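You operate a simulated robot arm through the tools that you are given. There is no shell and no other tool. Be economical: measure what you need, move in short steps, check, and stop when the job is done.

Carry out the task below with a simulated two-armed robot. There is one attempt and no reset: what you move stays moved.

JOB
Pick up the tin labelled "carrots" with one hand, pass it to the other hand and put it on the top of the store table. Set down upright: tin.

Only the result counts: the job must be done as asked and must still hold three seconds after the hand-in. Knocking over, shifting, dropping, spilling or breaking anything else fails it.

ROBOT AND FRAMES
Two 6-joint arms with two-finger parallel grippers on one trunk, on a base that drives. Base frame: it is fixed to the floor where the robot stands at the start and does not move with it; the origin is under the middle of the robot, x ahead of it, y to its left, z up. Readings come in mm, degrees, newtons and seconds.
The left shoulder is at the start at [60, 187, 1297], the right one opposite. With the tool pointing down near the work surface each hand reaches from about 220 to 580 mm from the robot's upright axis, wherever it stands, measured 20 degrees to its own side. Places, roughly: top of the store table [400, 1500, 900]. Payload 1.57 kg a hand.
Tool frame (each hand has its own): the origin (TCP) lies between the finger pads and is the grasp point; the fingertips stand 30 mm ahead of it; z points along the fingers, y is the line along which they close. Largest opening 110 mm; finger width 24, thickness 12; the body of the gripper, 48 by 112 mm, starts 78 mm behind the TCP.
Orientation is told as [roll, pitch, yaw] about the base's x, y, z axes, in that order, counted from this pose: with the fingers straight down and closing along the base's y, the tool's x points along the base's -x, its y along +y and its z along -z.

CONTROLS
- The arms move only by the tool move_arm. It takes "left_increments", "right_increments" or both (then of equal length, played together; a hand with none holds still); each is a list of rows, each a list of 7 numbers: the shift along the base's x, y, z in units of 250 mm (1.0 is 250 mm), then the turn, a rotation vector about the base's x, y, z in units of 180 degrees (1.0 is 180 degrees), then the finger opening in cm, from 0 to 11. In form: [[x, y, z, wx, wy, wz, fingers], ...]. A call has 1 to 10 rows; each row is the pose to reach, as a shift and turn from the pose commanded when the call began. A call with a number of a shift or a turn outside -1 to 1 is refused whole. A row lasts 0.2 s, in which the tool goes at most 50 mm and 8.6 degrees; a call with a longer step from one row to the next is refused whole, and so is a gripper value outside its range. Where a pose cannot be reached the arm comes as near as it can. A force on the tool above 40 N (or 10 N above the force at the start of the call, whichever is more), or a blocked arm, ends the call early, and 0.2 s more pass. The fingers move at their own pace (about 153 mm/s each) and stop on an object; they squeeze with about 43 N. The grip force told is the motor's: it shows also when the fingers shut on nothing. Time passes only in rows, and 0.2 s behind the last, so rows that repeat a pose let the fingers close. It gives the time, the measured TCP pose, the force on the tool (base axes), the opening and the grip force at its end, in the units of the frame above (readings bear some noise), with the torque about the TCP (base axes, N m) and any sound that the robot's microphone picked up.
- Cameras (640 x 400 px; columns grow to the right, rows downward): "scene" is now at [19.7, 18.4, 1846.1]; the picture's right is [0.22, -0.98, 0.00], its down [-0.69, -0.15, -0.71] and it looks along [0.69, 0.16, -0.70] (base axes); focal length 279 px, centre (320, 200). "left" rides on the left gripper at [70, -16, -141] in its tool frame; the picture's right is [0.23, 0.97, 0.00], its down [-0.86, 0.20, -0.48] and it looks along [-0.47, 0.11, 0.88] (tool axes); focal length 222 px, centre (320, 200). "right" rides on the right gripper at [70, 16, -141] in its tool frame; the picture's right is [-0.23, 0.97, 0.00], its down [-0.86, -0.20, -0.48] and it looks along [-0.47, -0.11, 0.88] (tool axes); focal length 222 px, centre (320, 200). There is no depth. A picture from a camera that has moved, and an enlarged one, comes with that camera's place and axes in the base frame and with its lens.
- snapshot(camera): a new picture of that camera. The clock stands still meanwhile.
- move_column(by): slides the trunk up (or, below 0, down) by that many mm; the arms and the scene camera ride with it, the base frame stays. It gives what a move gives, with no picture.
- base_move(legs): drives the robot by 1 to 6 legs, each [ahead, left, turn to the left] in mm, mm and degrees, along the robot's own axes; the way and the turn of a leg run together, so that a leg with both is an arc; at most 1500 mm and 180 degrees a leg. The arms and the cameras ride along, it lands a little off, and it stops where it bumps. It gives what a move gives.
- pan_tilt(pan, tilt): turns the head with the scene camera to pan (to the left, within 86 degrees either way) and tilt (down, from -29 to 69), counted from straight ahead of the robot. It gives what a move gives.
- close_up(camera, box): a new picture of the part [left, top, right, bottom] of that camera's present view, enlarged. The clock stands still meanwhile.
- sign_off(): hands the job in; it is judged then, once.

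Work in short steps. Places have to be worked out from the pictures, the camera data and where the tool is seen: move nearer, look again, correct. Check each grasp and each placing, and mend what went wrong. You have 120 turns and 100 pictures in all, those below and enlarged ones among them. Open the grippers and draw the arms clear of the work before you hand the job in, unless the task says otherwise; then end with one line.

The tools are called after "Call:" by a JSON object that holds its "fn" and its "kwargs". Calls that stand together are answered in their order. move_arm: Moves the arms, as the interface text tells. Its arguments: {"type":"object","properties":{"left_increments":{"type":"array","items":{"type":"array","items":{"type":"number"}}},"right_increments":{"type":"array","items":{"type":"array","items":{"type":"number"}}}},"required":[]} The other tools are called the same way: move_column (by) slides the trunk up or down; base_move (legs) drives the base; pan_tilt (pan, tilt) turns the head that bears the scene camera; snapshot (camera) takes a picture; close_up (camera, box) takes an enlarged picture of a part of a camera's view; sign_off () hands the job in.

At the start:

```text
time: 0.0
left_tcp_pos: [295.9, 277.9, 1493.1]
left_ee_rot: [-0.1, -0.1, 0.0]
left_force: [-0.3, 0.2, -0.2]
left_wrist_torque: [0.0, 0.02, 0.04]
left_width: 109.8
left_finger_force: 0.2
right_tcp_pos: [280.9, 6.0, 1492.4]
right_ee_rot: [0.0, 0.1, 0.1]
right_force: [-0.2, 0.4, 0.3]
right_wrist_torque: [-0.02, 0.02, -0.01]
right_width: 109.7
right_finger_force: 0.0
trunk travel left (down, up): [-925.0, 65.0]
robot x, y, heading: [-0.4, -0.8, 0.1]
head pan, tilt: [12.7, 44.8]
```

scene: 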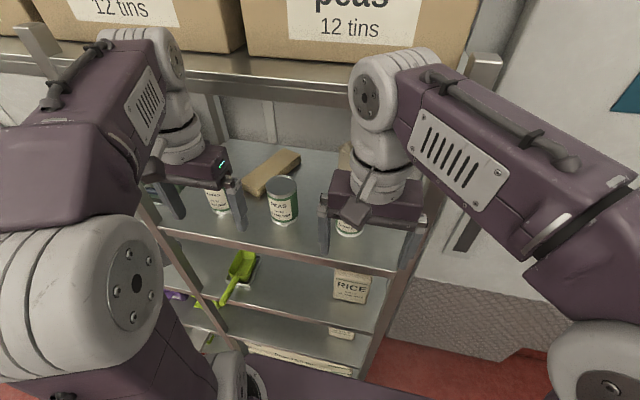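
right: 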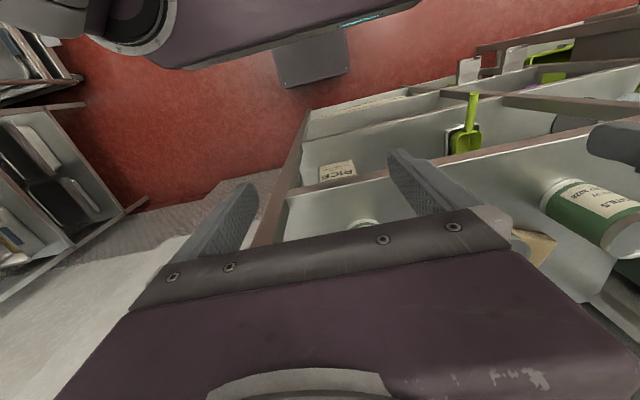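
left: 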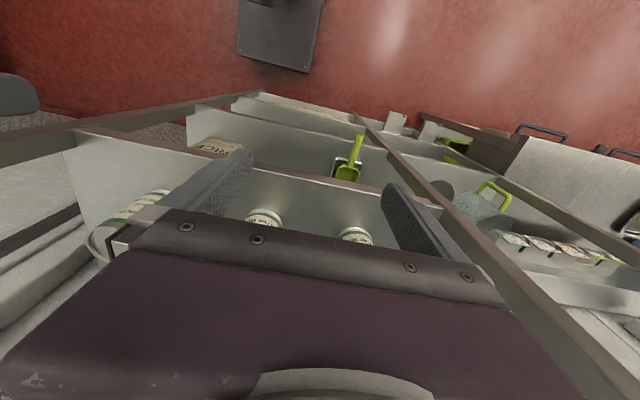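

The scene shows a shelf ahead with several tins. I enlarge the views to read the labels.

Call:
{"fn": "close_up", "kwargs": {"camera": "scene", "box": [140, 130, 440, 280]}}

Call:
{"fn": "close_up", "kwargs": {"camera": "scene", "box": [140, 240, 440, 390]}}

```text
2.13 times, centred on (290, 205) of scene
camera zoom: at [19.7, 18.4, 1846.1], right [0.22, -0.98, 0.0], down [-0.69, -0.15, -0.71], along [0.69, 0.16, -0.7], focal length 596 px, centre (384, 189)
```

zoom: 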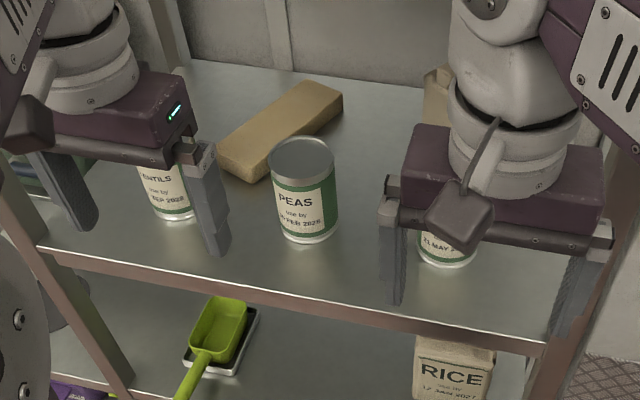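

```text
2.13 times, centred on (290, 315) of scene
camera zoom: at [19.7, 18.4, 1846.1], right [0.22, -0.98, 0.0], down [-0.69, -0.15, -0.71], along [0.69, 0.16, -0.7], focal length 596 px, centre (384, -45)
```

zoom: 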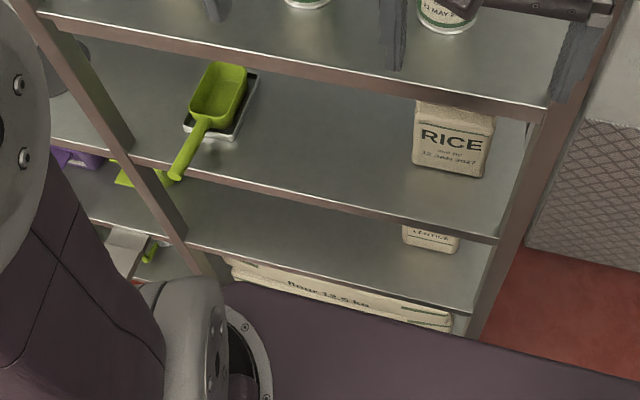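

The lentils and peas tins are identified; the one behind the right gripper is hidden. I move the right hand to the right and the left hand back a bit to clear the view.

Call:
{"fn": "move_arm", "kwargs": {"right_increments": [[0, -0.16, 0, 0, 0, 0, 11], [0, -0.32, 0, 0, 0, 0, 11], [0, -0.48, 0, 0, 0, 0, 11], [0, -0.64, 0, 0, 0, 0, 11], [0, -0.8, 0, 0, 0, 0, 11]]}}

Call:
{"fn": "snapshot", "kwargs": {"camera": "scene"}}

Call:
{"fn": "snapshot", "kwargs": {"camera": "right"}}

```text
time: 1.2
left_tcp_pos: [296.2, 276.3, 1493.0]
left_ee_rot: [0.0, 0.0, 0.0]
left_force: [-1.1, 0.6, -0.1]
left_wrist_torque: [0.0, 0.0, -0.06]
left_width: 110.0
left_finger_force: 0.0
right_tcp_pos: [279.7, -195.2, 1493.6]
right_ee_rot: [0.0, 0.0, 0.0]
right_force: [-0.7, 0.6, -1.3]
right_wrist_torque: [0.01, -0.01, 0.0]
right_width: 109.7
right_finger_force: 0.0
trunk travel left (down, up): [-925.0, 65.0]
robot x, y, heading: [-2.4, 2.4, -0.1]
head pan, tilt: [12.7, 44.8]
```

```text
94 pictures are left
camera scene: at [19.3, 16.4, 1846.2], right [0.22, -0.98, 0.0], down [-0.69, -0.15, -0.71], along [0.69, 0.16, -0.7], focal length 279 px, centre (320, 200)
```

scene: 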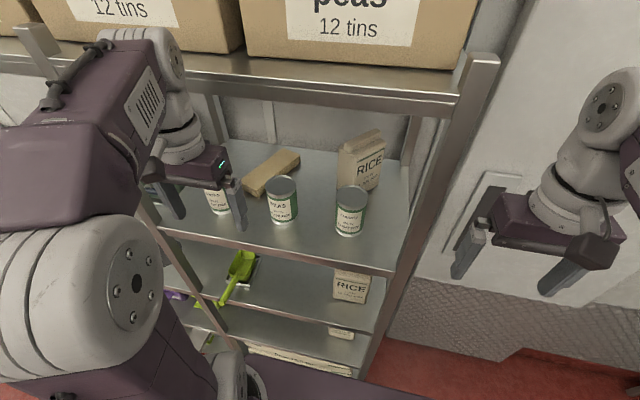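

```text
93 pictures are left
camera right: at [211.0, -179.6, 1634.4], right [0.23, 0.97, 0.0], down [0.86, -0.2, 0.48], along [0.47, -0.11, -0.88], focal length 222 px, centre (320, 200)
```

right: 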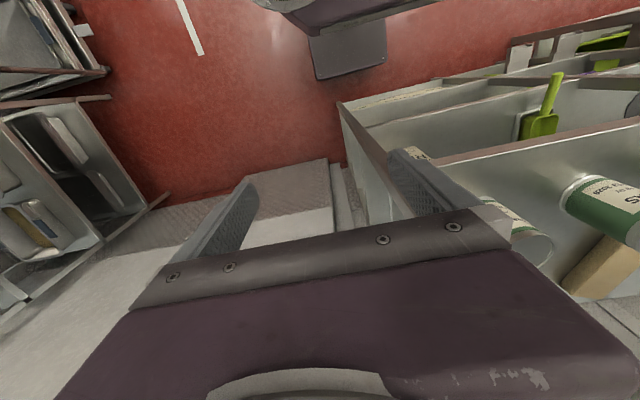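

The third tin is visible now; I enlarge it to read the label.

Call:
{"fn": "close_up", "kwargs": {"camera": "scene", "box": [240, 150, 400, 250]}}

Call:
{"fn": "close_up", "kwargs": {"camera": "right", "box": [480, 150, 640, 250]}}

```text
4.00 times, centred on (320, 200) of scene
camera zoom: at [19.3, 16.4, 1846.2], right [0.22, -0.98, 0.0], down [-0.69, -0.15, -0.71], along [0.69, 0.16, -0.7], focal length 1117 px, centre (320, 200)
```

zoom: 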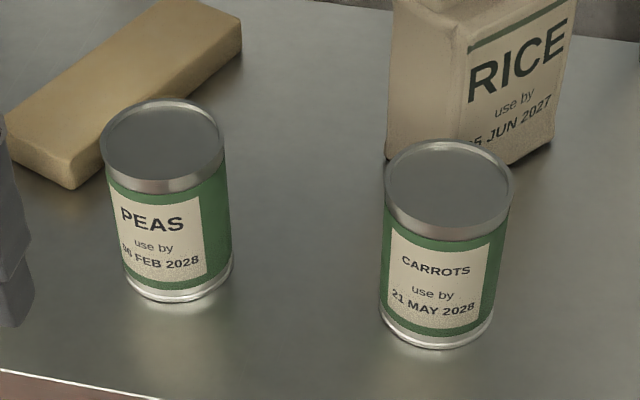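

```text
4.00 times, centred on (560, 200) of right
camera zoom: at [211.0, -179.6, 1634.4], right [0.23, 0.97, 0.0], down [0.86, -0.2, 0.48], along [0.47, -0.11, -0.88], focal length 888 px, centre (-640, 200)
```

zoom: 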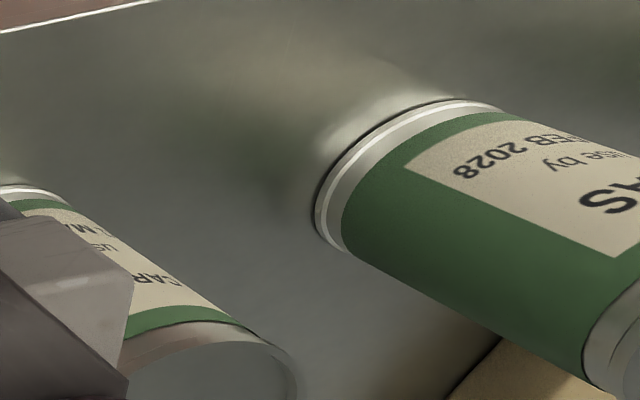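

Triangulating with both cameras gives the carrots tin centre at about (484, 43), the shelf surface at z≈1298 and its front edge at x≈374; the tin is about 70 × 100 mm. I bring the right hand to a stand-off in front of it with the fingers pointing forward and 20° down.

Call:
{"fn": "move_arm", "kwargs": {"right_increments": [[0.0, 0.106, -0.046, 0, -0.0432, 0, 11], [0.0, 0.212, -0.092, 0, -0.0864, 0, 11], [0.0, 0.317, -0.137, 0, -0.1297, 0, 11], [0.0, 0.423, -0.183, 0, -0.1729, 0, 11], [0.0, 0.529, -0.229, 0, -0.2161, 0, 11], [0.0, 0.635, -0.275, 0, -0.2593, 0, 11], [0.0, 0.74, -0.32, 0, -0.3026, 0, 11], [0.05, 0.846, -0.366, 0, -0.3458, 0, 11], [0.1, 0.952, -0.412, 0, -0.389, 0, 11], [0.1, 0.952, -0.412, 0, -0.389, 0, 11]]}}

Call:
{"fn": "snapshot", "kwargs": {"camera": "right"}}

Call:
{"fn": "snapshot", "kwargs": {"camera": "scene"}}

```text
time: 3.4
left_tcp_pos: [295.1, 277.5, 1493.6]
left_ee_rot: [0.1, 0.1, 0.0]
left_force: [0.3, -1.0, -0.2]
left_wrist_torque: [0.02, 0.0, 0.02]
left_width: 110.0
left_finger_force: 0.0
right_tcp_pos: [305.9, 42.7, 1389.7]
right_ee_rot: [0.2, -70.1, -0.2]
right_force: [-0.6, -1.0, -0.2]
right_wrist_torque: [0.02, -0.03, -0.01]
right_width: 109.8
right_finger_force: 0.0
right hand out of reach, approached as far as the arm can: row 1, 2, 3, 4, 5, 6
trunk travel left (down, up): [-925.0, 65.0]
robot x, y, heading: [3.9, -2.0, -0.1]
head pan, tilt: [12.7, 44.8]
```

```text
90 pictures are left
camera right: at [150.5, 59.8, 1372.0], right [0.08, 0.97, 0.21], down [-0.16, -0.2, 0.97], along [0.98, -0.11, 0.14], focal length 222 px, centre (320, 200)
```

right: 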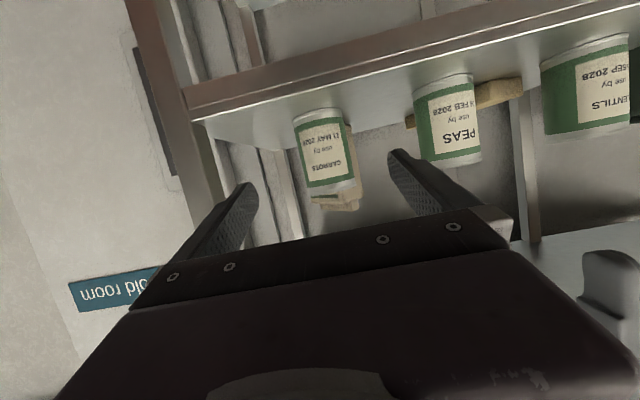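

```text
89 pictures are left
camera scene: at [19.6, 16.7, 1846.2], right [0.22, -0.98, 0.0], down [-0.69, -0.15, -0.71], along [0.69, 0.16, -0.7], focal length 279 px, centre (320, 200)
```

scene: 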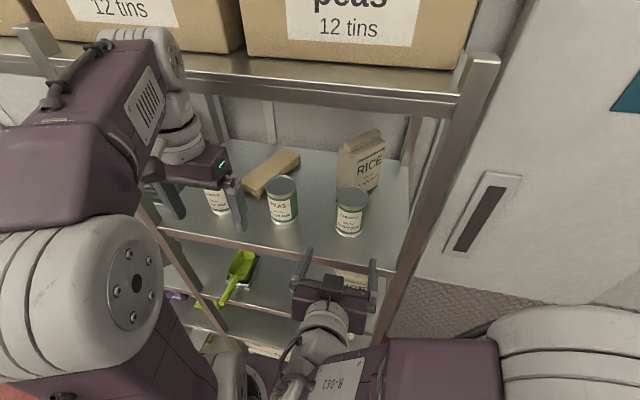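

The wrist view agrees: tin at y≈47, base at z≈1300. I advance along the tool direction part of the way and look again.

Call:
{"fn": "move_arm", "kwargs": {"right_increments": [[0.12, 0.01, -0.038, 0, 0, 0, 11], [0.24, 0.017, -0.077, 0, 0, 0, 11], [0.36, 0.017, -0.115, 0, 0, 0, 11], [0.4, 0.017, -0.128, 0, 0, 0, 11]]}}

Call:
{"fn": "snapshot", "kwargs": {"camera": "right"}}

Call:
{"fn": "close_up", "kwargs": {"camera": "scene", "box": [240, 150, 440, 275]}}

```text
time: 4.4
left_tcp_pos: [295.5, 278.1, 1493.0]
left_ee_rot: [0.1, 0.0, 0.0]
left_force: [0.1, -0.1, -0.6]
left_wrist_torque: [0.01, 0.02, -0.01]
left_width: 110.1
left_finger_force: 0.1
right_tcp_pos: [405.1, 48.3, 1358.5]
right_ee_rot: [0.1, -70.0, 0.0]
right_force: [-0.2, -0.1, -0.2]
right_wrist_torque: [0.02, 0.0, -0.02]
right_width: 109.9
right_finger_force: 0.1
trunk travel left (down, up): [-925.0, 65.0]
robot x, y, heading: [0.1, 1.7, -0.1]
head pan, tilt: [12.7, 44.8]
```

```text
88 pictures are left
camera right: at [250.1, 64.7, 1339.9], right [0.08, 0.97, 0.21], down [-0.16, -0.2, 0.97], along [0.98, -0.11, 0.14], focal length 222 px, centre (320, 200)
```

right: 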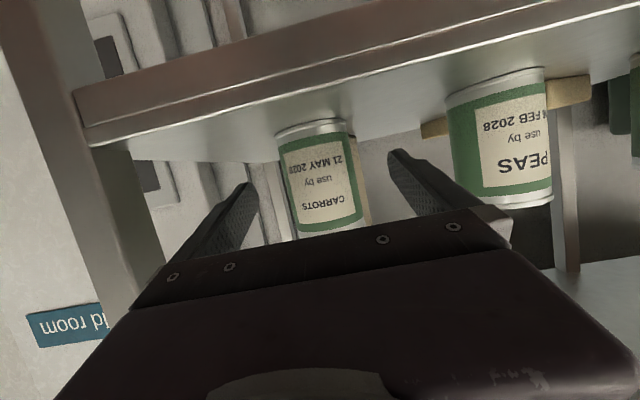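

```text
3.20 times, centred on (340, 212) of scene
camera zoom: at [19.8, 19.0, 1846.1], right [0.22, -0.98, 0.0], down [-0.69, -0.15, -0.71], along [0.69, 0.16, -0.7], focal length 894 px, centre (256, 160)
```

zoom: 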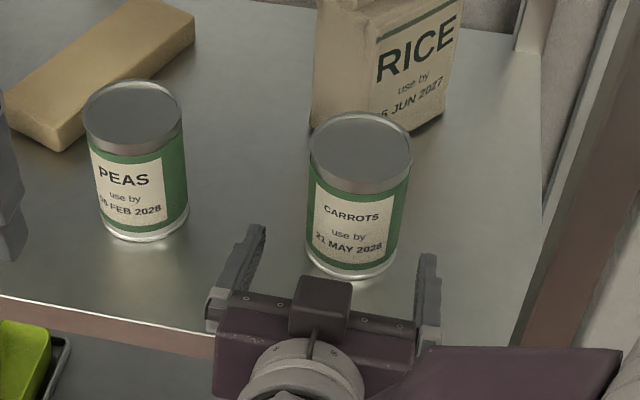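

The tin is centred between the open fingers (y≈45). I advance to x≈484 and z≈1334, still open.

Call:
{"fn": "move_arm", "kwargs": {"right_increments": [[0.1, -0.006, -0.032, 0, 0, 0, 11], [0.2, -0.008, -0.064, 0, 0, 0, 11], [0.316, -0.008, -0.1, 0, 0, 0, 11], [0.316, -0.008, -0.1, 0, 0, 0, 11]]}}

Call:
{"fn": "close_up", "kwargs": {"camera": "scene", "box": [240, 150, 440, 275]}}

Call:
{"fn": "snapshot", "kwargs": {"camera": "right"}}

```text
time: 5.4
left_tcp_pos: [296.3, 278.8, 1493.0]
left_ee_rot: [-0.1, 0.0, 0.0]
left_force: [-0.6, -0.2, 0.4]
left_wrist_torque: [-0.02, 0.0, 0.01]
left_width: 110.1
left_finger_force: 0.1
right_tcp_pos: [486.1, 47.8, 1332.6]
right_ee_rot: [0.0, -70.1, 0.1]
right_force: [0.2, 0.0, 0.5]
right_wrist_torque: [0.01, 0.01, -0.01]
right_width: 109.9
right_finger_force: 0.2
trunk travel left (down, up): [-925.0, 65.0]
robot x, y, heading: [-0.6, -1.9, -0.3]
head pan, tilt: [12.7, 44.8]
```

```text
3.20 times, centred on (340, 212) of scene
camera zoom: at [19.2, 18.2, 1846.2], right [0.22, -0.98, 0.0], down [-0.69, -0.15, -0.71], along [0.69, 0.16, -0.7], focal length 894 px, centre (256, 160)
```

zoom: 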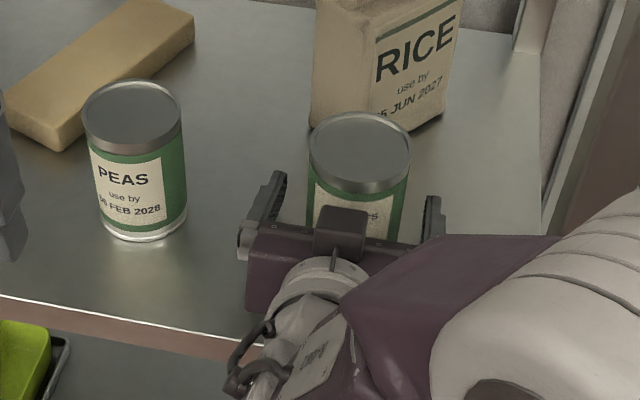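

```text
85 pictures are left
camera right: at [329.8, 63.5, 1315.2], right [0.08, 0.97, 0.21], down [-0.16, -0.2, 0.97], along [0.98, -0.11, 0.14], focal length 222 px, centre (320, 200)
```

right: 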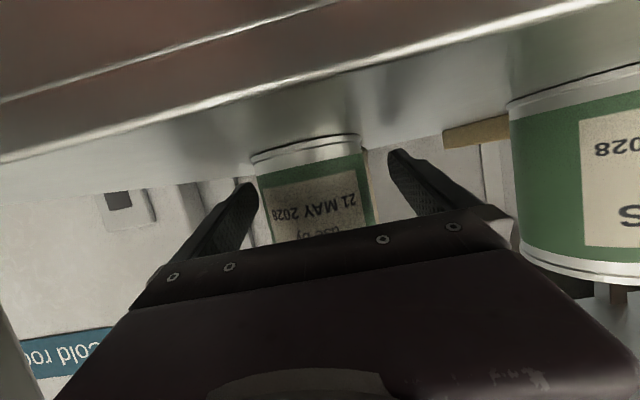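

The fingers straddle the tin, which sits about 2 mm towards −y of my centre. I nudge over and close.

Call:
{"fn": "move_arm", "kwargs": {"right_increments": [[0, -0.01, 0, 0, 0, 0, 11], [0, -0.01, 0, 0, 0, 0, 8.5], [0, -0.01, 0, 0, 0, 0, 8], [0, -0.01, 0, 0, 0, 0, 6], [0, -0.01, 0, 0, 0, 0, 4], [0, -0.01, 0, 0, 0, 0, 4]]}}

Call:
{"fn": "snapshot", "kwargs": {"camera": "right"}}

```text
time: 6.8
left_tcp_pos: [296.2, 278.5, 1492.1]
left_ee_rot: [0.0, 0.1, 0.0]
left_force: [0.3, -0.6, 1.1]
left_wrist_torque: [-0.03, 0.03, -0.01]
left_width: 110.0
left_finger_force: 0.1
right_tcp_pos: [484.7, 44.3, 1333.1]
right_ee_rot: [-0.1, -70.0, 0.0]
right_force: [-0.2, 0.0, -0.1]
right_wrist_torque: [0.02, -0.01, 0.0]
right_width: 72.4
right_finger_force: 42.7
trunk travel left (down, up): [-925.0, 65.0]
robot x, y, heading: [2.3, -4.3, -0.1]
head pan, tilt: [12.7, 44.8]
```

```text
84 pictures are left
camera right: at [329.3, 60.8, 1314.9], right [0.08, 0.97, 0.21], down [-0.16, -0.2, 0.97], along [0.98, -0.11, 0.14], focal length 222 px, centre (320, 200)
```

right: 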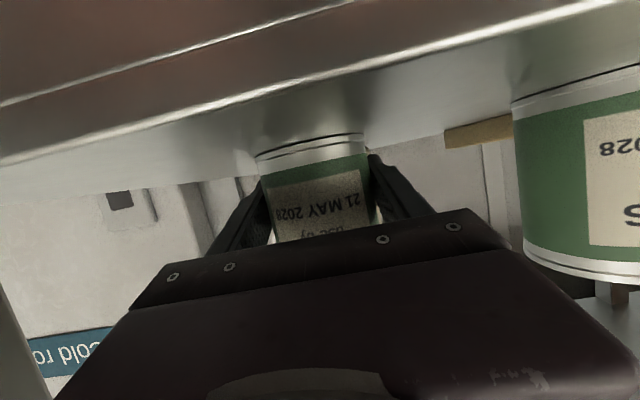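

The fingers hold the tin at 72 mm with 43 N. I lift it 40 mm and check the load.

Call:
{"fn": "move_arm", "kwargs": {"right_increments": [[0, 0, 0.05, 0, 0, 0, 4], [0, 0, 0.1, 0, 0, 0, 4], [0, 0, 0.16, 0, 0, 0, 4], [0, 0, 0.16, 0, 0, 0, 4]]}}

Call:
{"fn": "close_up", "kwargs": {"camera": "scene", "box": [240, 150, 440, 275]}}

```text
time: 7.8
left_tcp_pos: [297.1, 278.6, 1492.2]
left_ee_rot: [0.0, 0.1, 0.0]
left_force: [0.3, -0.4, -0.1]
left_wrist_torque: [0.02, -0.01, -0.01]
left_width: 110.0
left_finger_force: 0.0
right_tcp_pos: [485.5, 45.7, 1372.4]
right_ee_rot: [0.0, -69.8, 0.0]
right_force: [-0.9, -0.4, -3.9]
right_wrist_torque: [0.01, -0.02, 0.01]
right_width: 72.3
right_finger_force: 42.7
trunk travel left (down, up): [-925.0, 65.0]
robot x, y, heading: [-2.9, -0.5, -0.1]
head pan, tilt: [12.7, 44.8]
```

```text
3.20 times, centred on (340, 212) of scene
camera zoom: at [21.3, 18.7, 1846.1], right [0.22, -0.98, 0.0], down [-0.69, -0.15, -0.71], along [0.69, 0.16, -0.71], focal length 894 px, centre (256, 160)
```

zoom: 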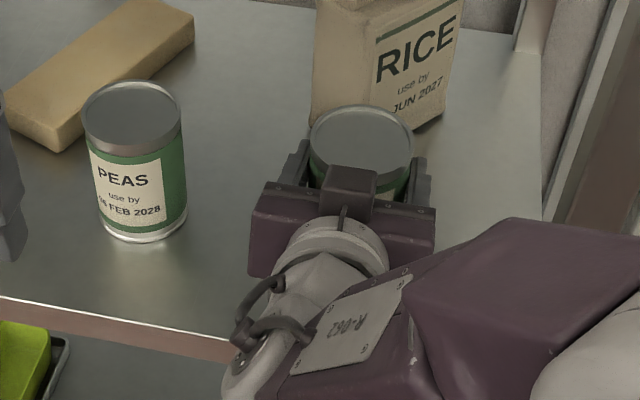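

The tin is lifted (≈4 N). I draw it straight out of the shelf and then look towards the store table on the left.

Call:
{"fn": "move_arm", "kwargs": {"right_increments": [[-0.1, 0, 0.03, 0, 0, 0, 4], [-0.22, 0, 0.05, 0, 0, 0, 4], [-0.34, 0, 0.05, 0, 0, 0, 4], [-0.46, 0, 0.05, 0, 0, 0, 4], [-0.58, 0, 0.05, 0, 0, 0, 4], [-0.68, 0, 0.05, 0, 0, 0, 4]]}}

Call:
{"fn": "pan_tilt", "kwargs": {"pan": 80, "tilt": 35}}

Call:
{"fn": "snapshot", "kwargs": {"camera": "scene"}}

Call:
{"fn": "pan_tilt", "kwargs": {"pan": -80, "tilt": 35}}

Call:
{"fn": "snapshot", "kwargs": {"camera": "scene"}}

```text
time: 9.2
left_tcp_pos: [294.6, 277.5, 1493.3]
left_ee_rot: [0.0, 0.0, 0.0]
left_force: [-0.4, -0.3, 0.0]
left_wrist_torque: [-0.01, -0.02, -0.01]
left_width: 110.2
left_finger_force: 0.2
right_tcp_pos: [313.0, 44.5, 1387.2]
right_ee_rot: [0.0, -70.0, 0.1]
right_force: [-1.0, -0.5, -4.7]
right_wrist_torque: [0.01, 0.0, -0.04]
right_width: 72.6
right_finger_force: 43.3
trunk travel left (down, up): [-925.0, 65.0]
robot x, y, heading: [-0.2, 0.4, -0.0]
head pan, tilt: [12.7, 44.8]
```

```text
time: 10.6
left_tcp_pos: [296.6, 277.6, 1492.5]
left_ee_rot: [0.0, 0.0, -0.1]
left_force: [0.7, -0.1, 0.7]
left_wrist_torque: [0.03, -0.01, 0.01]
left_width: 109.9
left_finger_force: 0.1
right_tcp_pos: [314.9, 44.2, 1387.2]
right_ee_rot: [0.0, -69.9, 0.0]
right_force: [-0.4, 0.2, -4.5]
right_wrist_torque: [0.04, -0.02, 0.0]
right_width: 72.4
right_finger_force: 43.6
trunk travel left (down, up): [-925.0, 65.0]
robot x, y, heading: [3.7, -2.3, 0.2]
head pan, tilt: [80.0, 35.0]
```

```text
82 pictures are left
camera scene: at [-44.2, 87.4, 1860.7], right [0.98, -0.17, 0.0], down [-0.1, -0.56, -0.82], along [0.14, 0.81, -0.57], focal length 279 px, centre (320, 200)
```

scene: 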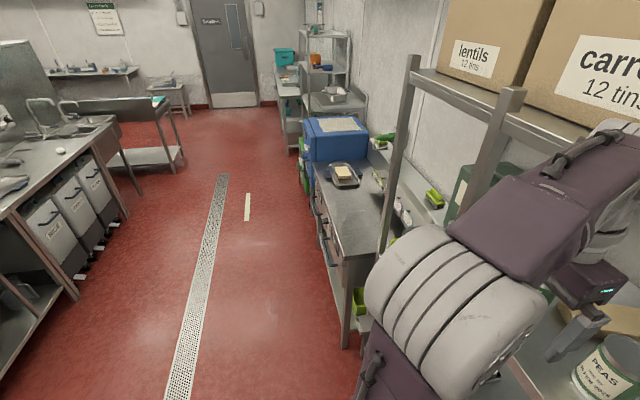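

```text
time: 13.0
left_tcp_pos: [296.4, 277.0, 1493.2]
left_ee_rot: [0.0, 0.0, 0.1]
left_force: [-0.9, -0.3, -1.3]
left_wrist_torque: [-0.01, -0.03, 0.0]
left_width: 109.7
left_finger_force: 0.1
right_tcp_pos: [315.8, 44.7, 1386.6]
right_ee_rot: [-0.1, -70.0, -0.1]
right_force: [-0.4, 0.1, -4.1]
right_wrist_torque: [-0.03, 0.0, 0.02]
right_width: 72.5
right_finger_force: 42.7
trunk travel left (down, up): [-925.0, 65.0]
robot x, y, heading: [-2.3, -2.1, -0.1]
head pan, tilt: [-80.0, 35.0]
```

```text
81 pictures are left
camera scene: at [-44.1, -86.1, 1860.7], right [-0.98, -0.17, 0.0], down [-0.1, 0.56, -0.82], along [0.14, -0.81, -0.57], focal length 279 px, centre (320, 200)
```

scene: 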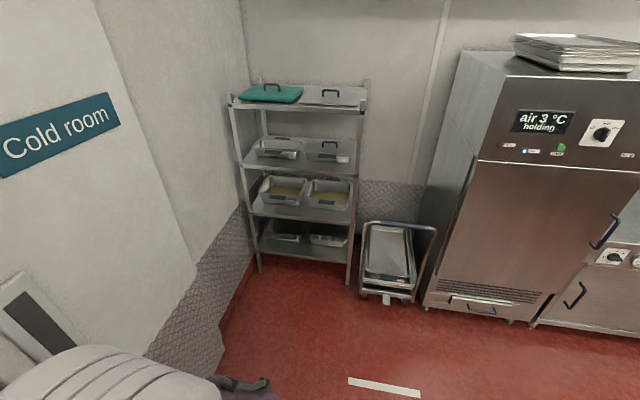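

The aisle behind is clear, and the store table spans roughly x 240 onwards, y 1030–1900 with free space near y≈1300. I back off 350 mm for handover space and face the camera forward.

Call:
{"fn": "base_move", "kwargs": {"legs": [[-350, 0, 0]]}}

Call:
{"fn": "pan_tilt", "kwargs": {"pan": 5, "tilt": 50}}

Call:
{"fn": "snapshot", "kwargs": {"camera": "scene"}}

Call:
{"fn": "snapshot", "kwargs": {"camera": "left"}}

```text
time: 15.3
left_tcp_pos: [-45.7, 278.0, 1491.4]
left_ee_rot: [0.0, 0.2, 0.0]
left_force: [0.8, -0.4, 0.6]
left_wrist_torque: [0.03, 0.04, -0.01]
left_width: 109.8
left_finger_force: 0.0
right_tcp_pos: [-27.1, 43.1, 1386.9]
right_ee_rot: [0.0, -69.9, -0.1]
right_force: [0.4, 0.2, -4.4]
right_wrist_torque: [-0.02, 0.0, 0.0]
right_width: 72.8
right_finger_force: 43.4
trunk travel left (down, up): [-925.0, 65.0]
robot x, y, heading: [-347.9, 0.4, -0.3]
head pan, tilt: [-80.0, 35.0]
```

```text
time: 16.9
left_tcp_pos: [-49.9, 277.7, 1492.1]
left_ee_rot: [0.0, 0.1, -0.1]
left_force: [-0.5, -0.2, -0.3]
left_wrist_torque: [0.02, -0.03, 0.05]
left_width: 109.9
left_finger_force: 0.1
right_tcp_pos: [-30.9, 43.0, 1387.5]
right_ee_rot: [0.1, -70.0, 0.0]
right_force: [-1.0, 0.1, -4.8]
right_wrist_torque: [0.01, -0.05, -0.01]
right_width: 72.6
right_finger_force: 42.9
trunk travel left (down, up): [-925.0, 65.0]
robot x, y, heading: [-344.4, 0.3, -0.1]
head pan, tilt: [5.0, 50.0]
```

```text
80 pictures are left
camera scene: at [-328.5, 7.5, 1839.0], right [0.08, -1.0, 0.0], down [-0.76, -0.07, -0.64], along [0.64, 0.05, -0.77], focal length 279 px, centre (320, 200)
```

scene: 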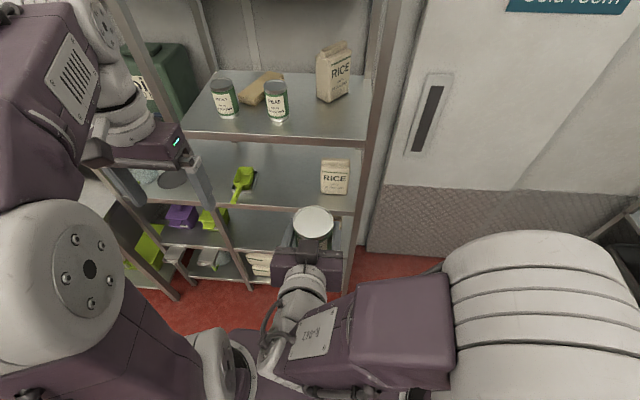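

```text
79 pictures are left
camera left: at [-118.4, 262.2, 1635.2], right [-0.23, 0.97, 0.0], down [0.86, 0.2, 0.48], along [0.47, 0.11, -0.88], focal length 222 px, centre (320, 200)
```

left: 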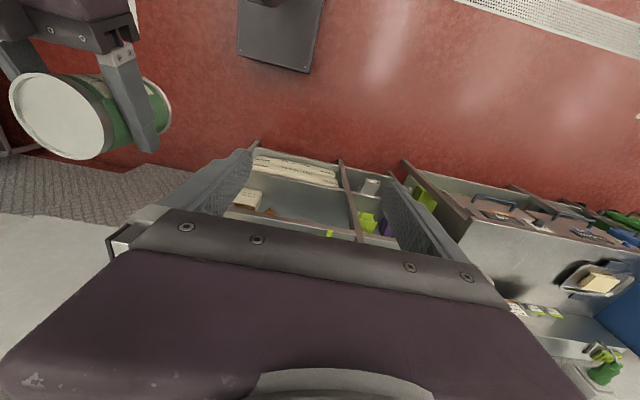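

The tin is held upright at about (−29, 43), with its base at z≈1352 and top at ≈1454. I raise the left hand slightly and bring it, still pointing down, over the tin.

Call:
{"fn": "move_arm", "kwargs": {"left_increments": [[0, 0, 0.1, 0, 0, 0, 11], [0.02, -0.15, 0.1, 0, 0, 0, 11], [0.04, -0.3, 0.1, 0, 0, 0, 11], [0.06, -0.45, 0.1, 0, 0, 0, 11], [0.076, -0.6, 0.1, 0, 0, 0, 11], [0.076, -0.75, 0.1, 0, 0, 0, 11], [0.076, -0.85, 0.1, 0, 0, 0, 11], [0.076, -0.94, 0.1, 0, 0, 0, 11], [0.076, -0.94, 0.1, 0, 0, 0, 11]]}}

Call:
{"fn": "snapshot", "kwargs": {"camera": "left"}}

Call:
{"fn": "snapshot", "kwargs": {"camera": "right"}}

Call:
{"fn": "snapshot", "kwargs": {"camera": "scene"}}

```text
time: 18.9
left_tcp_pos: [-29.7, 41.6, 1517.3]
left_ee_rot: [0.0, 0.0, -0.1]
left_force: [0.0, -0.9, -0.2]
left_wrist_torque: [-0.04, 0.03, -0.01]
left_width: 110.0
left_finger_force: 0.1
right_tcp_pos: [-29.9, 44.3, 1387.3]
right_ee_rot: [0.0, -70.1, -0.1]
right_force: [-0.6, -0.3, -4.6]
right_wrist_torque: [-0.02, -0.02, -0.01]
right_width: 72.4
right_finger_force: 43.3
trunk travel left (down, up): [-925.0, 65.0]
robot x, y, heading: [-341.5, 1.5, 0.1]
head pan, tilt: [5.0, 50.0]
```

```text
78 pictures are left
camera left: at [-99.2, 26.1, 1659.1], right [-0.23, 0.97, 0.0], down [0.86, 0.2, 0.48], along [0.47, 0.11, -0.88], focal length 222 px, centre (320, 200)
```

left: 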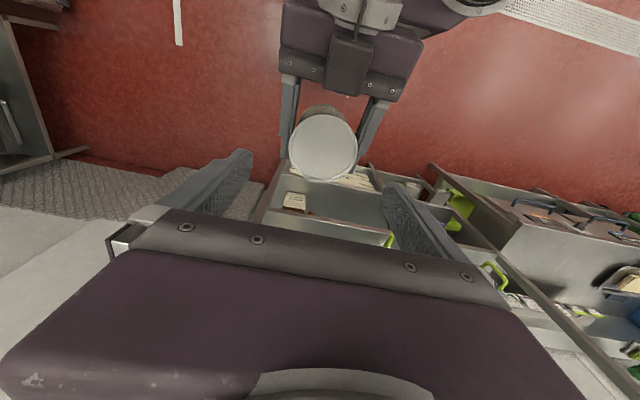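

```text
77 pictures are left
camera right: at [-186.1, 60.7, 1369.5], right [0.08, 0.97, 0.21], down [-0.16, -0.2, 0.97], along [0.98, -0.11, 0.14], focal length 222 px, centre (320, 200)
```

right: 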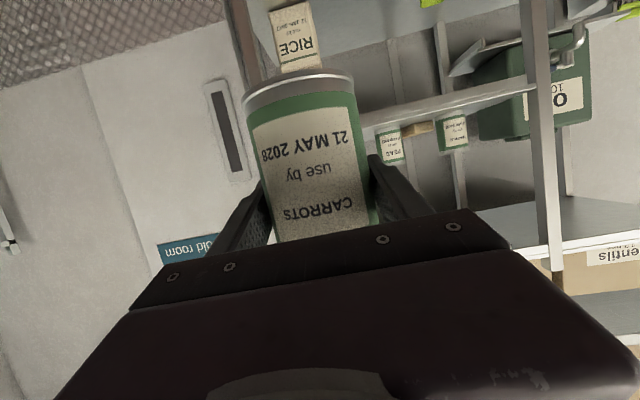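

```text
76 pictures are left
camera scene: at [-328.0, 7.4, 1839.0], right [0.09, -1.0, 0.0], down [-0.76, -0.07, -0.64], along [0.64, 0.06, -0.77], focal length 279 px, centre (320, 200)
```

scene: 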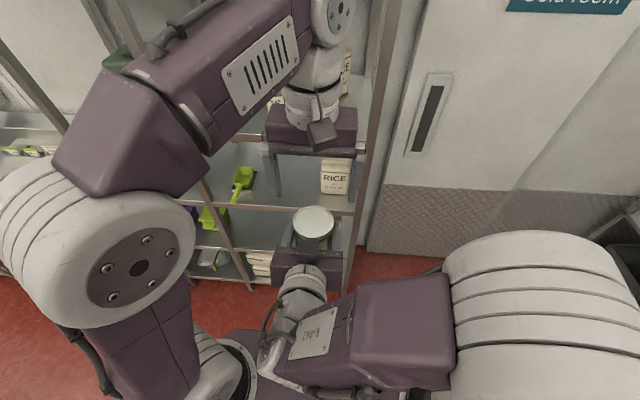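

The right wrist view shows the tin slipped about 30 mm down in the right grip during the lift, but it has held steady since (base ≈1324, top ≈1424, still upright). A top grasp no longer fits, so the left hand will take the free lower part from the left, tilted 20° down. I move it clear first and start turning it.

Call:
{"fn": "move_arm", "kwargs": {"left_increments": [[0, 0.12, 0, 0, 0, 0, 11], [0, 0.26, 0, 0, 0, 0.03, 11], [0, 0.4, 0, 0, 0, 0.075, 11], [0, 0.54, 0, 0, 0, 0.12, 11], [0, 0.68, 0, 0, 0, 0.165, 11], [0, 0.82, 0, 0, 0, 0.21, 11], [0, 0.96, 0, 0, 0, 0.255, 11], [0, 1, 0, 0, 0, 0.3, 11], [0, 1, 0, 0, 0, 0.345, 11], [0, 1, 0, 0, 0, 0.39, 11]]}}

Call:
{"fn": "snapshot", "kwargs": {"camera": "right"}}

```text
time: 21.1
left_tcp_pos: [-28.6, 293.4, 1516.5]
left_ee_rot: [0.0, 0.0, 70.3]
left_force: [-0.3, -0.5, -0.6]
left_wrist_torque: [0.0, -0.01, -0.03]
left_width: 110.1
left_finger_force: 0.0
right_tcp_pos: [-30.8, 44.4, 1386.6]
right_ee_rot: [-0.1, -70.0, -0.1]
right_force: [0.0, 0.3, -5.2]
right_wrist_torque: [0.05, -0.03, -0.01]
right_width: 72.5
right_finger_force: 43.4
trunk travel left (down, up): [-925.0, 65.0]
robot x, y, heading: [-346.2, 1.4, -0.2]
head pan, tilt: [5.0, 50.0]
```

```text
75 pictures are left
camera right: at [-186.0, 60.9, 1369.5], right [0.08, 0.97, 0.21], down [-0.16, -0.2, 0.97], along [0.98, -0.11, 0.14], focal length 222 px, centre (320, 200)
```

right: 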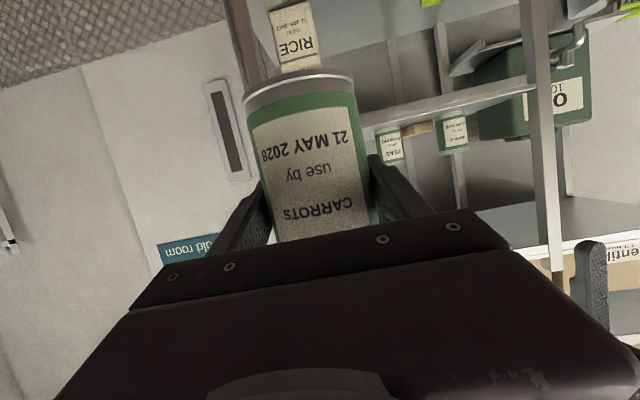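

No further slipping. I finish the yaw to 90°.

Call:
{"fn": "move_arm", "kwargs": {"left_increments": [[0, 0.1, 0, 0, 0, 0.037, 11], [0, 0.2, 0, 0, 0, 0.074, 11], [0, 0.2, 0, 0, 0, 0.11, 11]]}}

Call:
{"fn": "move_arm", "kwargs": {"left_increments": [[0, 0, -0.07, -0.043, 0, 0, 11], [0, 0, -0.14, -0.086, 0, 0, 11], [0, 0, -0.21, -0.129, 0, 0, 11], [0, 0, -0.28, -0.172, 0, 0, 11], [0, 0, -0.35, -0.215, 0, 0, 11], [0, 0, -0.42, -0.258, 0, 0, 11], [0, 0, -0.5, -0.301, 0, 0, 11], [0, 0, -0.58, -0.344, 0, 0, 11], [0, 0, -0.66, -0.389, 0, 0, 11], [0, 0, -0.66, -0.389, 0, 0, 11]]}}

Call:
{"fn": "snapshot", "kwargs": {"camera": "left"}}

Call:
{"fn": "snapshot", "kwargs": {"camera": "scene"}}

```text
time: 21.9
left_tcp_pos: [-29.5, 343.1, 1517.8]
left_ee_rot: [0.1, -0.1, 89.9]
left_force: [-0.4, -0.8, 0.2]
left_wrist_torque: [0.01, -0.01, -0.02]
left_width: 110.1
left_finger_force: 0.1
right_tcp_pos: [-31.6, 44.5, 1386.6]
right_ee_rot: [0.0, -70.1, 0.0]
right_force: [0.3, 0.6, -4.4]
right_wrist_torque: [0.0, 0.0, 0.04]
right_width: 72.5
right_finger_force: 43.2
trunk travel left (down, up): [-925.0, 65.0]
robot x, y, heading: [-343.6, 1.5, -0.1]
head pan, tilt: [5.0, 50.0]
```

```text
time: 24.1
left_tcp_pos: [-28.8, 341.9, 1352.9]
left_ee_rot: [-0.4, 70.0, 89.7]
left_force: [0.1, -0.2, 0.7]
left_wrist_torque: [-0.03, -0.01, 0.02]
left_width: 110.0
left_finger_force: 0.1
right_tcp_pos: [-30.4, 44.0, 1387.8]
right_ee_rot: [0.0, -70.0, 0.0]
right_force: [-0.3, -0.4, -4.6]
right_wrist_torque: [0.01, 0.01, 0.04]
right_width: 72.5
right_finger_force: 43.1
trunk travel left (down, up): [-925.0, 65.0]
robot x, y, heading: [-346.4, 0.3, -0.1]
head pan, tilt: [5.0, 50.0]
```

```text
74 pictures are left
camera left: at [-12.8, 451.5, 1467.6], right [-0.97, -0.08, 0.21], down [-0.2, 0.74, -0.64], along [-0.11, -0.67, -0.74], focal length 222 px, centre (320, 200)
```

left: 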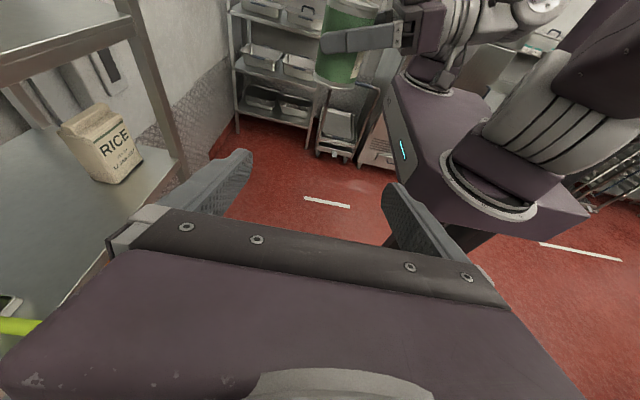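

```text
73 pictures are left
camera scene: at [-328.1, 7.0, 1839.0], right [0.09, -1.0, 0.0], down [-0.76, -0.07, -0.64], along [0.64, 0.06, -0.77], focal length 279 px, centre (320, 200)
```

scene: 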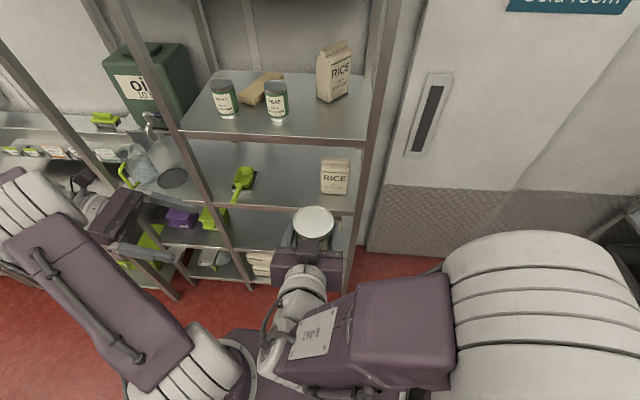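

The left hand is oriented and below the right fingers' level. The wrist view puts the tin at x≈−38, y≈43, base ≈1327. I advance the left hand halfway and look again.

Call:
{"fn": "move_arm", "kwargs": {"left_increments": [[-0.01, -0.15, 0, 0, 0, 0, 11], [-0.02, -0.3, 0, 0, 0, 0, 11], [-0.03, -0.45, 0, 0, 0, 0, 11], [-0.036, -0.6, 0, 0, 0, 0, 11], [-0.036, -0.68, 0, 0, 0, 0, 11]]}}

Call:
{"fn": "snapshot", "kwargs": {"camera": "left"}}

Call:
{"fn": "snapshot", "kwargs": {"camera": "right"}}

Call:
{"fn": "close_up", "kwargs": {"camera": "scene", "box": [160, 175, 400, 325]}}

```text
time: 25.3
left_tcp_pos: [-37.7, 170.9, 1354.9]
left_ee_rot: [-0.3, 69.8, 89.6]
left_force: [1.0, -0.5, 0.3]
left_wrist_torque: [-0.02, -0.02, -0.01]
left_width: 110.0
left_finger_force: 0.0
right_tcp_pos: [-30.0, 43.1, 1388.0]
right_ee_rot: [0.1, -69.9, -0.3]
right_force: [-0.5, -0.2, -4.2]
right_wrist_torque: [0.02, -0.01, 0.03]
right_width: 72.6
right_finger_force: 43.0
trunk travel left (down, up): [-925.0, 65.0]
robot x, y, heading: [-344.5, 1.1, 0.4]
head pan, tilt: [5.0, 50.0]
```

```text
72 pictures are left
camera left: at [-21.0, 280.9, 1468.4], right [-0.97, -0.08, 0.21], down [-0.2, 0.74, -0.64], along [-0.11, -0.67, -0.74], focal length 222 px, centre (320, 200)
```

left: 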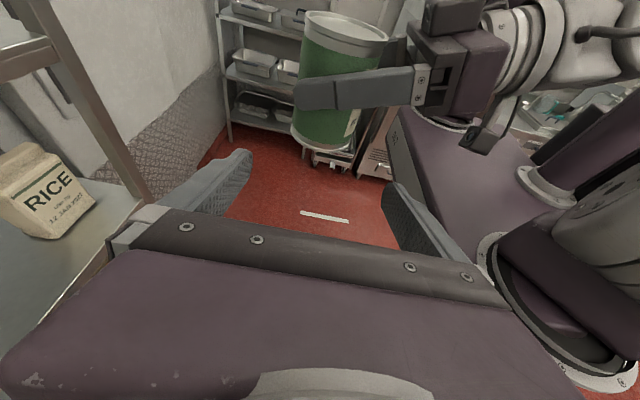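

```text
71 pictures are left
camera right: at [-186.1, 59.9, 1369.6], right [0.08, 0.97, 0.21], down [-0.16, -0.2, 0.97], along [0.98, -0.11, 0.14], focal length 222 px, centre (320, 200)
```

right: 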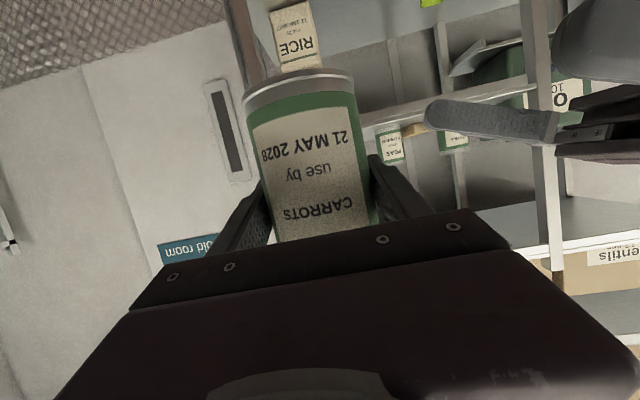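

```text
2.67 times, centred on (280, 250) of scene
camera zoom: at [-327.9, 6.3, 1839.0], right [0.09, -1.0, 0.0], down [-0.76, -0.07, -0.64], along [0.64, 0.06, -0.77], focal length 745 px, centre (427, 67)
```

zoom: 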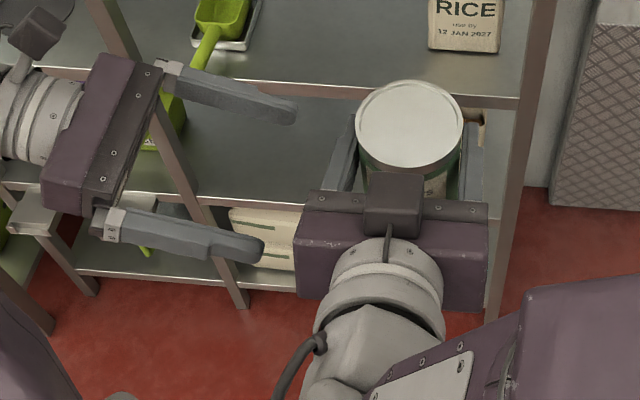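

From the left wrist view the tin is upright at x≈−38, and its lower half is free below the right fingers. I narrow the left fingers to 95 mm, drop 4 mm and slide in around the tin.

Call:
{"fn": "move_arm", "kwargs": {"left_increments": [[0, 0, -0.016, 0, 0, 0, 9.5], [0, -0.1, -0.016, 0, 0, 0, 9.5], [0, -0.2, -0.016, 0, 0, 0, 9.5], [0, -0.28, -0.016, 0, 0, 0, 9.5]]}}

Call:
{"fn": "snapshot", "kwargs": {"camera": "left"}}

Call:
{"fn": "snapshot", "kwargs": {"camera": "right"}}

Call:
{"fn": "close_up", "kwargs": {"camera": "scene", "box": [160, 175, 400, 325]}}

```text
time: 26.3
left_tcp_pos: [-38.0, 102.8, 1349.7]
left_ee_rot: [-0.2, 70.0, 89.8]
left_force: [0.3, -1.5, 0.4]
left_wrist_torque: [0.0, 0.0, -0.03]
left_width: 94.9
left_finger_force: 0.0
right_tcp_pos: [-30.4, 43.6, 1387.5]
right_ee_rot: [-0.1, -70.0, -0.1]
right_force: [0.4, 0.1, -5.0]
right_wrist_torque: [0.0, 0.03, 0.0]
right_width: 72.6
right_finger_force: 42.9
trunk travel left (down, up): [-925.0, 65.0]
robot x, y, heading: [-345.3, -0.3, -0.1]
head pan, tilt: [5.0, 50.0]
```

```text
69 pictures are left
camera left: at [-21.8, 212.1, 1464.0], right [-0.97, -0.08, 0.21], down [-0.2, 0.74, -0.64], along [-0.11, -0.67, -0.74], focal length 222 px, centre (320, 200)
```

left: 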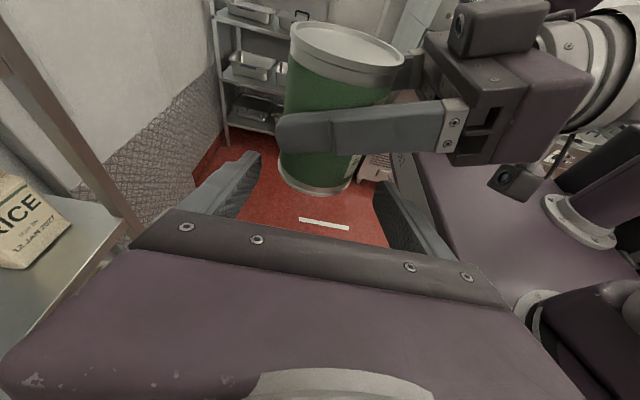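

```text
68 pictures are left
camera right: at [-186.0, 60.9, 1369.5], right [0.08, 0.97, 0.21], down [-0.16, -0.2, 0.97], along [0.98, -0.11, 0.14], focal length 222 px, centre (320, 200)
```

right: 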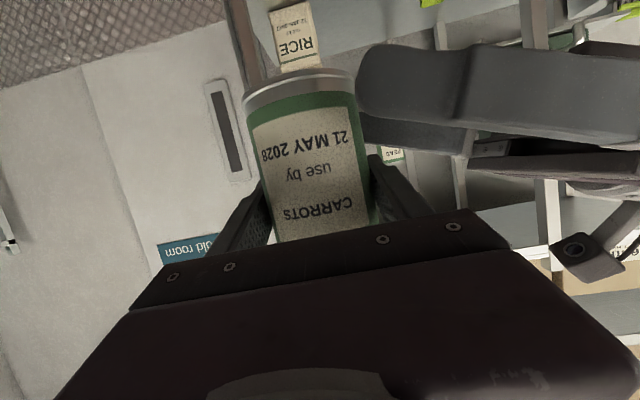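

```text
2.67 times, centred on (280, 250) of scene
camera zoom: at [-327.8, 7.6, 1838.9], right [0.09, -1.0, 0.0], down [-0.76, -0.07, -0.64], along [0.64, 0.05, -0.77], focal length 745 px, centre (427, 67)
```

zoom: 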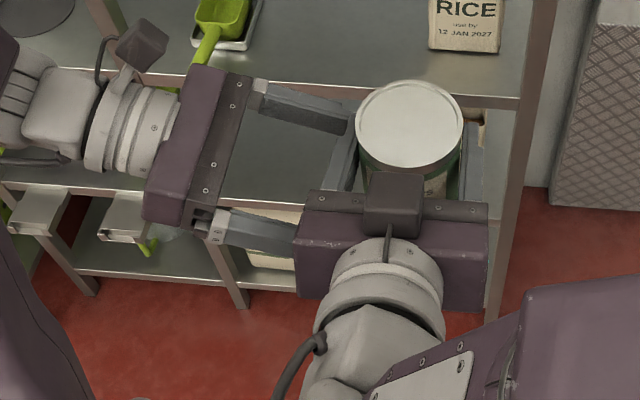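

The clearances look right: the tin is centred between the left fingers, and these pass below the right fingers. I slide in the last 55 mm slowly.

Call:
{"fn": "move_arm", "kwargs": {"left_increments": [[0, -0.06, 0, 0, 0, 0, 9.5], [0, -0.12, 0, 0, 0, 0, 9.5], [0, -0.17, 0, 0, 0, 0, 9.5], [0, -0.22, 0, 0, 0, 0, 9.5], [0, -0.22, 0, 0, 0, 0, 9.5]]}}

Call:
{"fn": "snapshot", "kwargs": {"camera": "left"}}

Call:
{"fn": "snapshot", "kwargs": {"camera": "right"}}

```text
time: 27.5
left_tcp_pos: [-39.0, 47.2, 1349.0]
left_ee_rot: [-0.3, 70.0, 89.7]
left_force: [0.5, -0.1, 0.7]
left_wrist_torque: [-0.01, -0.02, 0.02]
left_width: 95.0
left_finger_force: 0.0
right_tcp_pos: [-30.1, 44.2, 1387.9]
right_ee_rot: [0.0, -70.0, -0.1]
right_force: [0.3, 0.0, -4.8]
right_wrist_torque: [0.02, -0.01, 0.0]
right_width: 72.3
right_finger_force: 42.8
trunk travel left (down, up): [-925.0, 65.0]
robot x, y, heading: [-345.3, 3.5, 0.1]
head pan, tilt: [5.0, 50.0]
```

```text
66 pictures are left
camera left: at [-22.0, 156.8, 1463.1], right [-0.97, -0.08, 0.21], down [-0.2, 0.74, -0.64], along [-0.11, -0.67, -0.74], focal length 222 px, centre (320, 200)
```

left: 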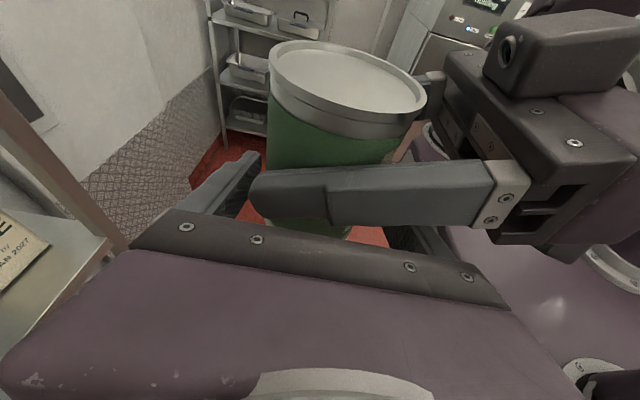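

```text
65 pictures are left
camera right: at [-186.1, 60.7, 1369.5], right [0.08, 0.97, 0.21], down [-0.16, -0.2, 0.97], along [0.98, -0.11, 0.14], focal length 222 px, centre (320, 200)
```

right: 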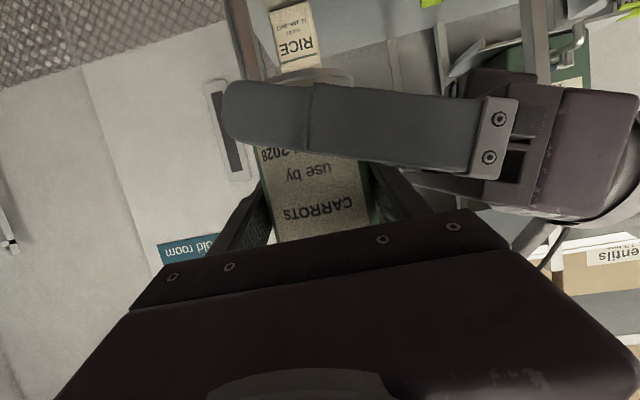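

No contact so far. I close the left fingers on the lower part of the tin.

Call:
{"fn": "move_arm", "kwargs": {"left_increments": [[0, 0, 0, 0, 0, 0, 8.2], [0, 0, 0, 0, 0, 0, 7.5], [0, 0, 0, 0, 0, 0, 5], [0, 0, 0, 0, 0, 0, 4], [0, 0, 0, 0, 0, 0, 4]]}}

```text
time: 28.7
left_tcp_pos: [-37.5, 47.8, 1347.2]
left_ee_rot: [-0.3, 70.0, 89.9]
left_force: [26.1, -5.4, -1.7]
left_wrist_torque: [0.46, 0.86, 0.08]
left_width: 72.2
left_finger_force: 43.0
right_tcp_pos: [-30.3, 44.2, 1386.8]
right_ee_rot: [0.0, -70.0, 0.0]
right_force: [-25.0, 5.0, 1.4]
right_wrist_torque: [-0.24, 0.15, -0.05]
right_width: 72.4
right_finger_force: 43.2
trunk travel left (down, up): [-925.0, 65.0]
robot x, y, heading: [-340.8, -1.7, -0.1]
head pan, tilt: [5.0, 50.0]
```

Both hands hold it, with 25 N of internal load along x. I shift the left hand +x a few mm to relieve that before releasing.

Call:
{"fn": "move_arm", "kwargs": {"left_increments": [[0.006, -0.002, 0, 0, 0, 0, 4], [0.012, -0.004, 0, 0, 0, 0, 4], [0.012, -0.004, 0, 0, 0, 0, 4]]}}

```text
time: 29.5
left_tcp_pos: [-36.8, 46.7, 1348.4]
left_ee_rot: [0.1, 70.1, 89.9]
left_force: [-6.0, 8.8, -0.1]
left_wrist_torque: [-0.37, -0.01, 0.31]
left_width: 72.2
left_finger_force: 43.4
right_tcp_pos: [-30.0, 43.6, 1387.9]
right_ee_rot: [-0.1, -70.1, -0.1]
right_force: [5.5, -9.2, -1.7]
right_wrist_torque: [0.06, -0.23, -0.23]
right_width: 72.5
right_finger_force: 42.8
trunk travel left (down, up): [-925.0, 65.0]
robot x, y, heading: [-343.6, -0.1, -0.0]
head pan, tilt: [5.0, 50.0]
```

Load relieved. I open the right fingers to 90 mm only, to stay clear of the left gripper body.

Call:
{"fn": "move_arm", "kwargs": {"right_increments": [[0, 0, 0, 0, 0, 0, 7.8], [0, 0, 0, 0, 0, 0, 8.4], [0, 0, 0, 0, 0, 0, 9], [0, 0, 0, 0, 0, 0, 9]]}}

Call:
{"fn": "snapshot", "kwargs": {"camera": "left"}}

Call:
{"fn": "snapshot", "kwargs": {"camera": "right"}}

```text
time: 30.5
left_tcp_pos: [-35.6, 46.8, 1348.3]
left_ee_rot: [-0.1, 70.0, 89.8]
left_force: [-0.1, 1.3, -0.1]
left_wrist_torque: [0.01, -0.02, 0.04]
left_width: 72.1
left_finger_force: 43.3
right_tcp_pos: [-30.1, 44.4, 1385.8]
right_ee_rot: [0.1, -70.0, -0.1]
right_force: [-0.1, -0.2, -0.7]
right_wrist_torque: [-0.01, 0.0, 0.02]
right_width: 89.6
right_finger_force: 0.1
trunk travel left (down, up): [-925.0, 65.0]
robot x, y, heading: [-344.6, 1.9, -0.3]
head pan, tilt: [5.0, 50.0]
```

```text
64 pictures are left
camera left: at [-19.1, 156.1, 1463.2], right [-0.97, -0.08, 0.21], down [-0.2, 0.74, -0.64], along [-0.11, -0.67, -0.74], focal length 222 px, centre (320, 200)
```

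left: 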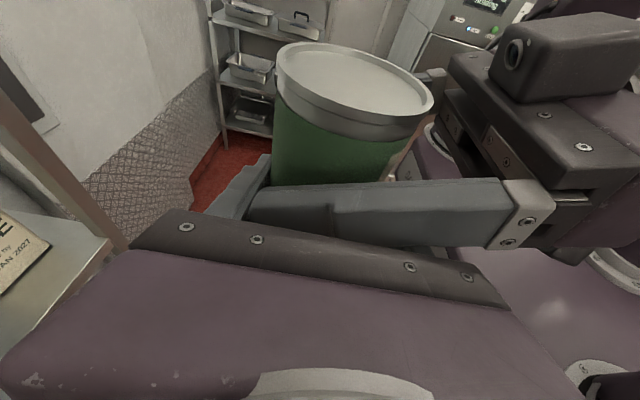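

```text
63 pictures are left
camera right: at [-186.1, 60.9, 1369.5], right [0.08, 0.97, 0.21], down [-0.16, -0.2, 0.97], along [0.98, -0.11, 0.14], focal length 222 px, centre (320, 200)
```

right: 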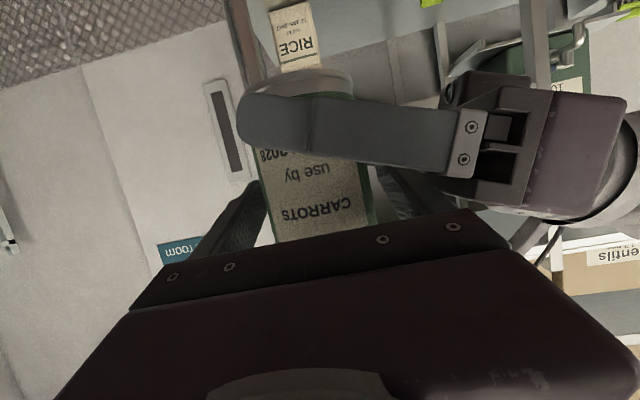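

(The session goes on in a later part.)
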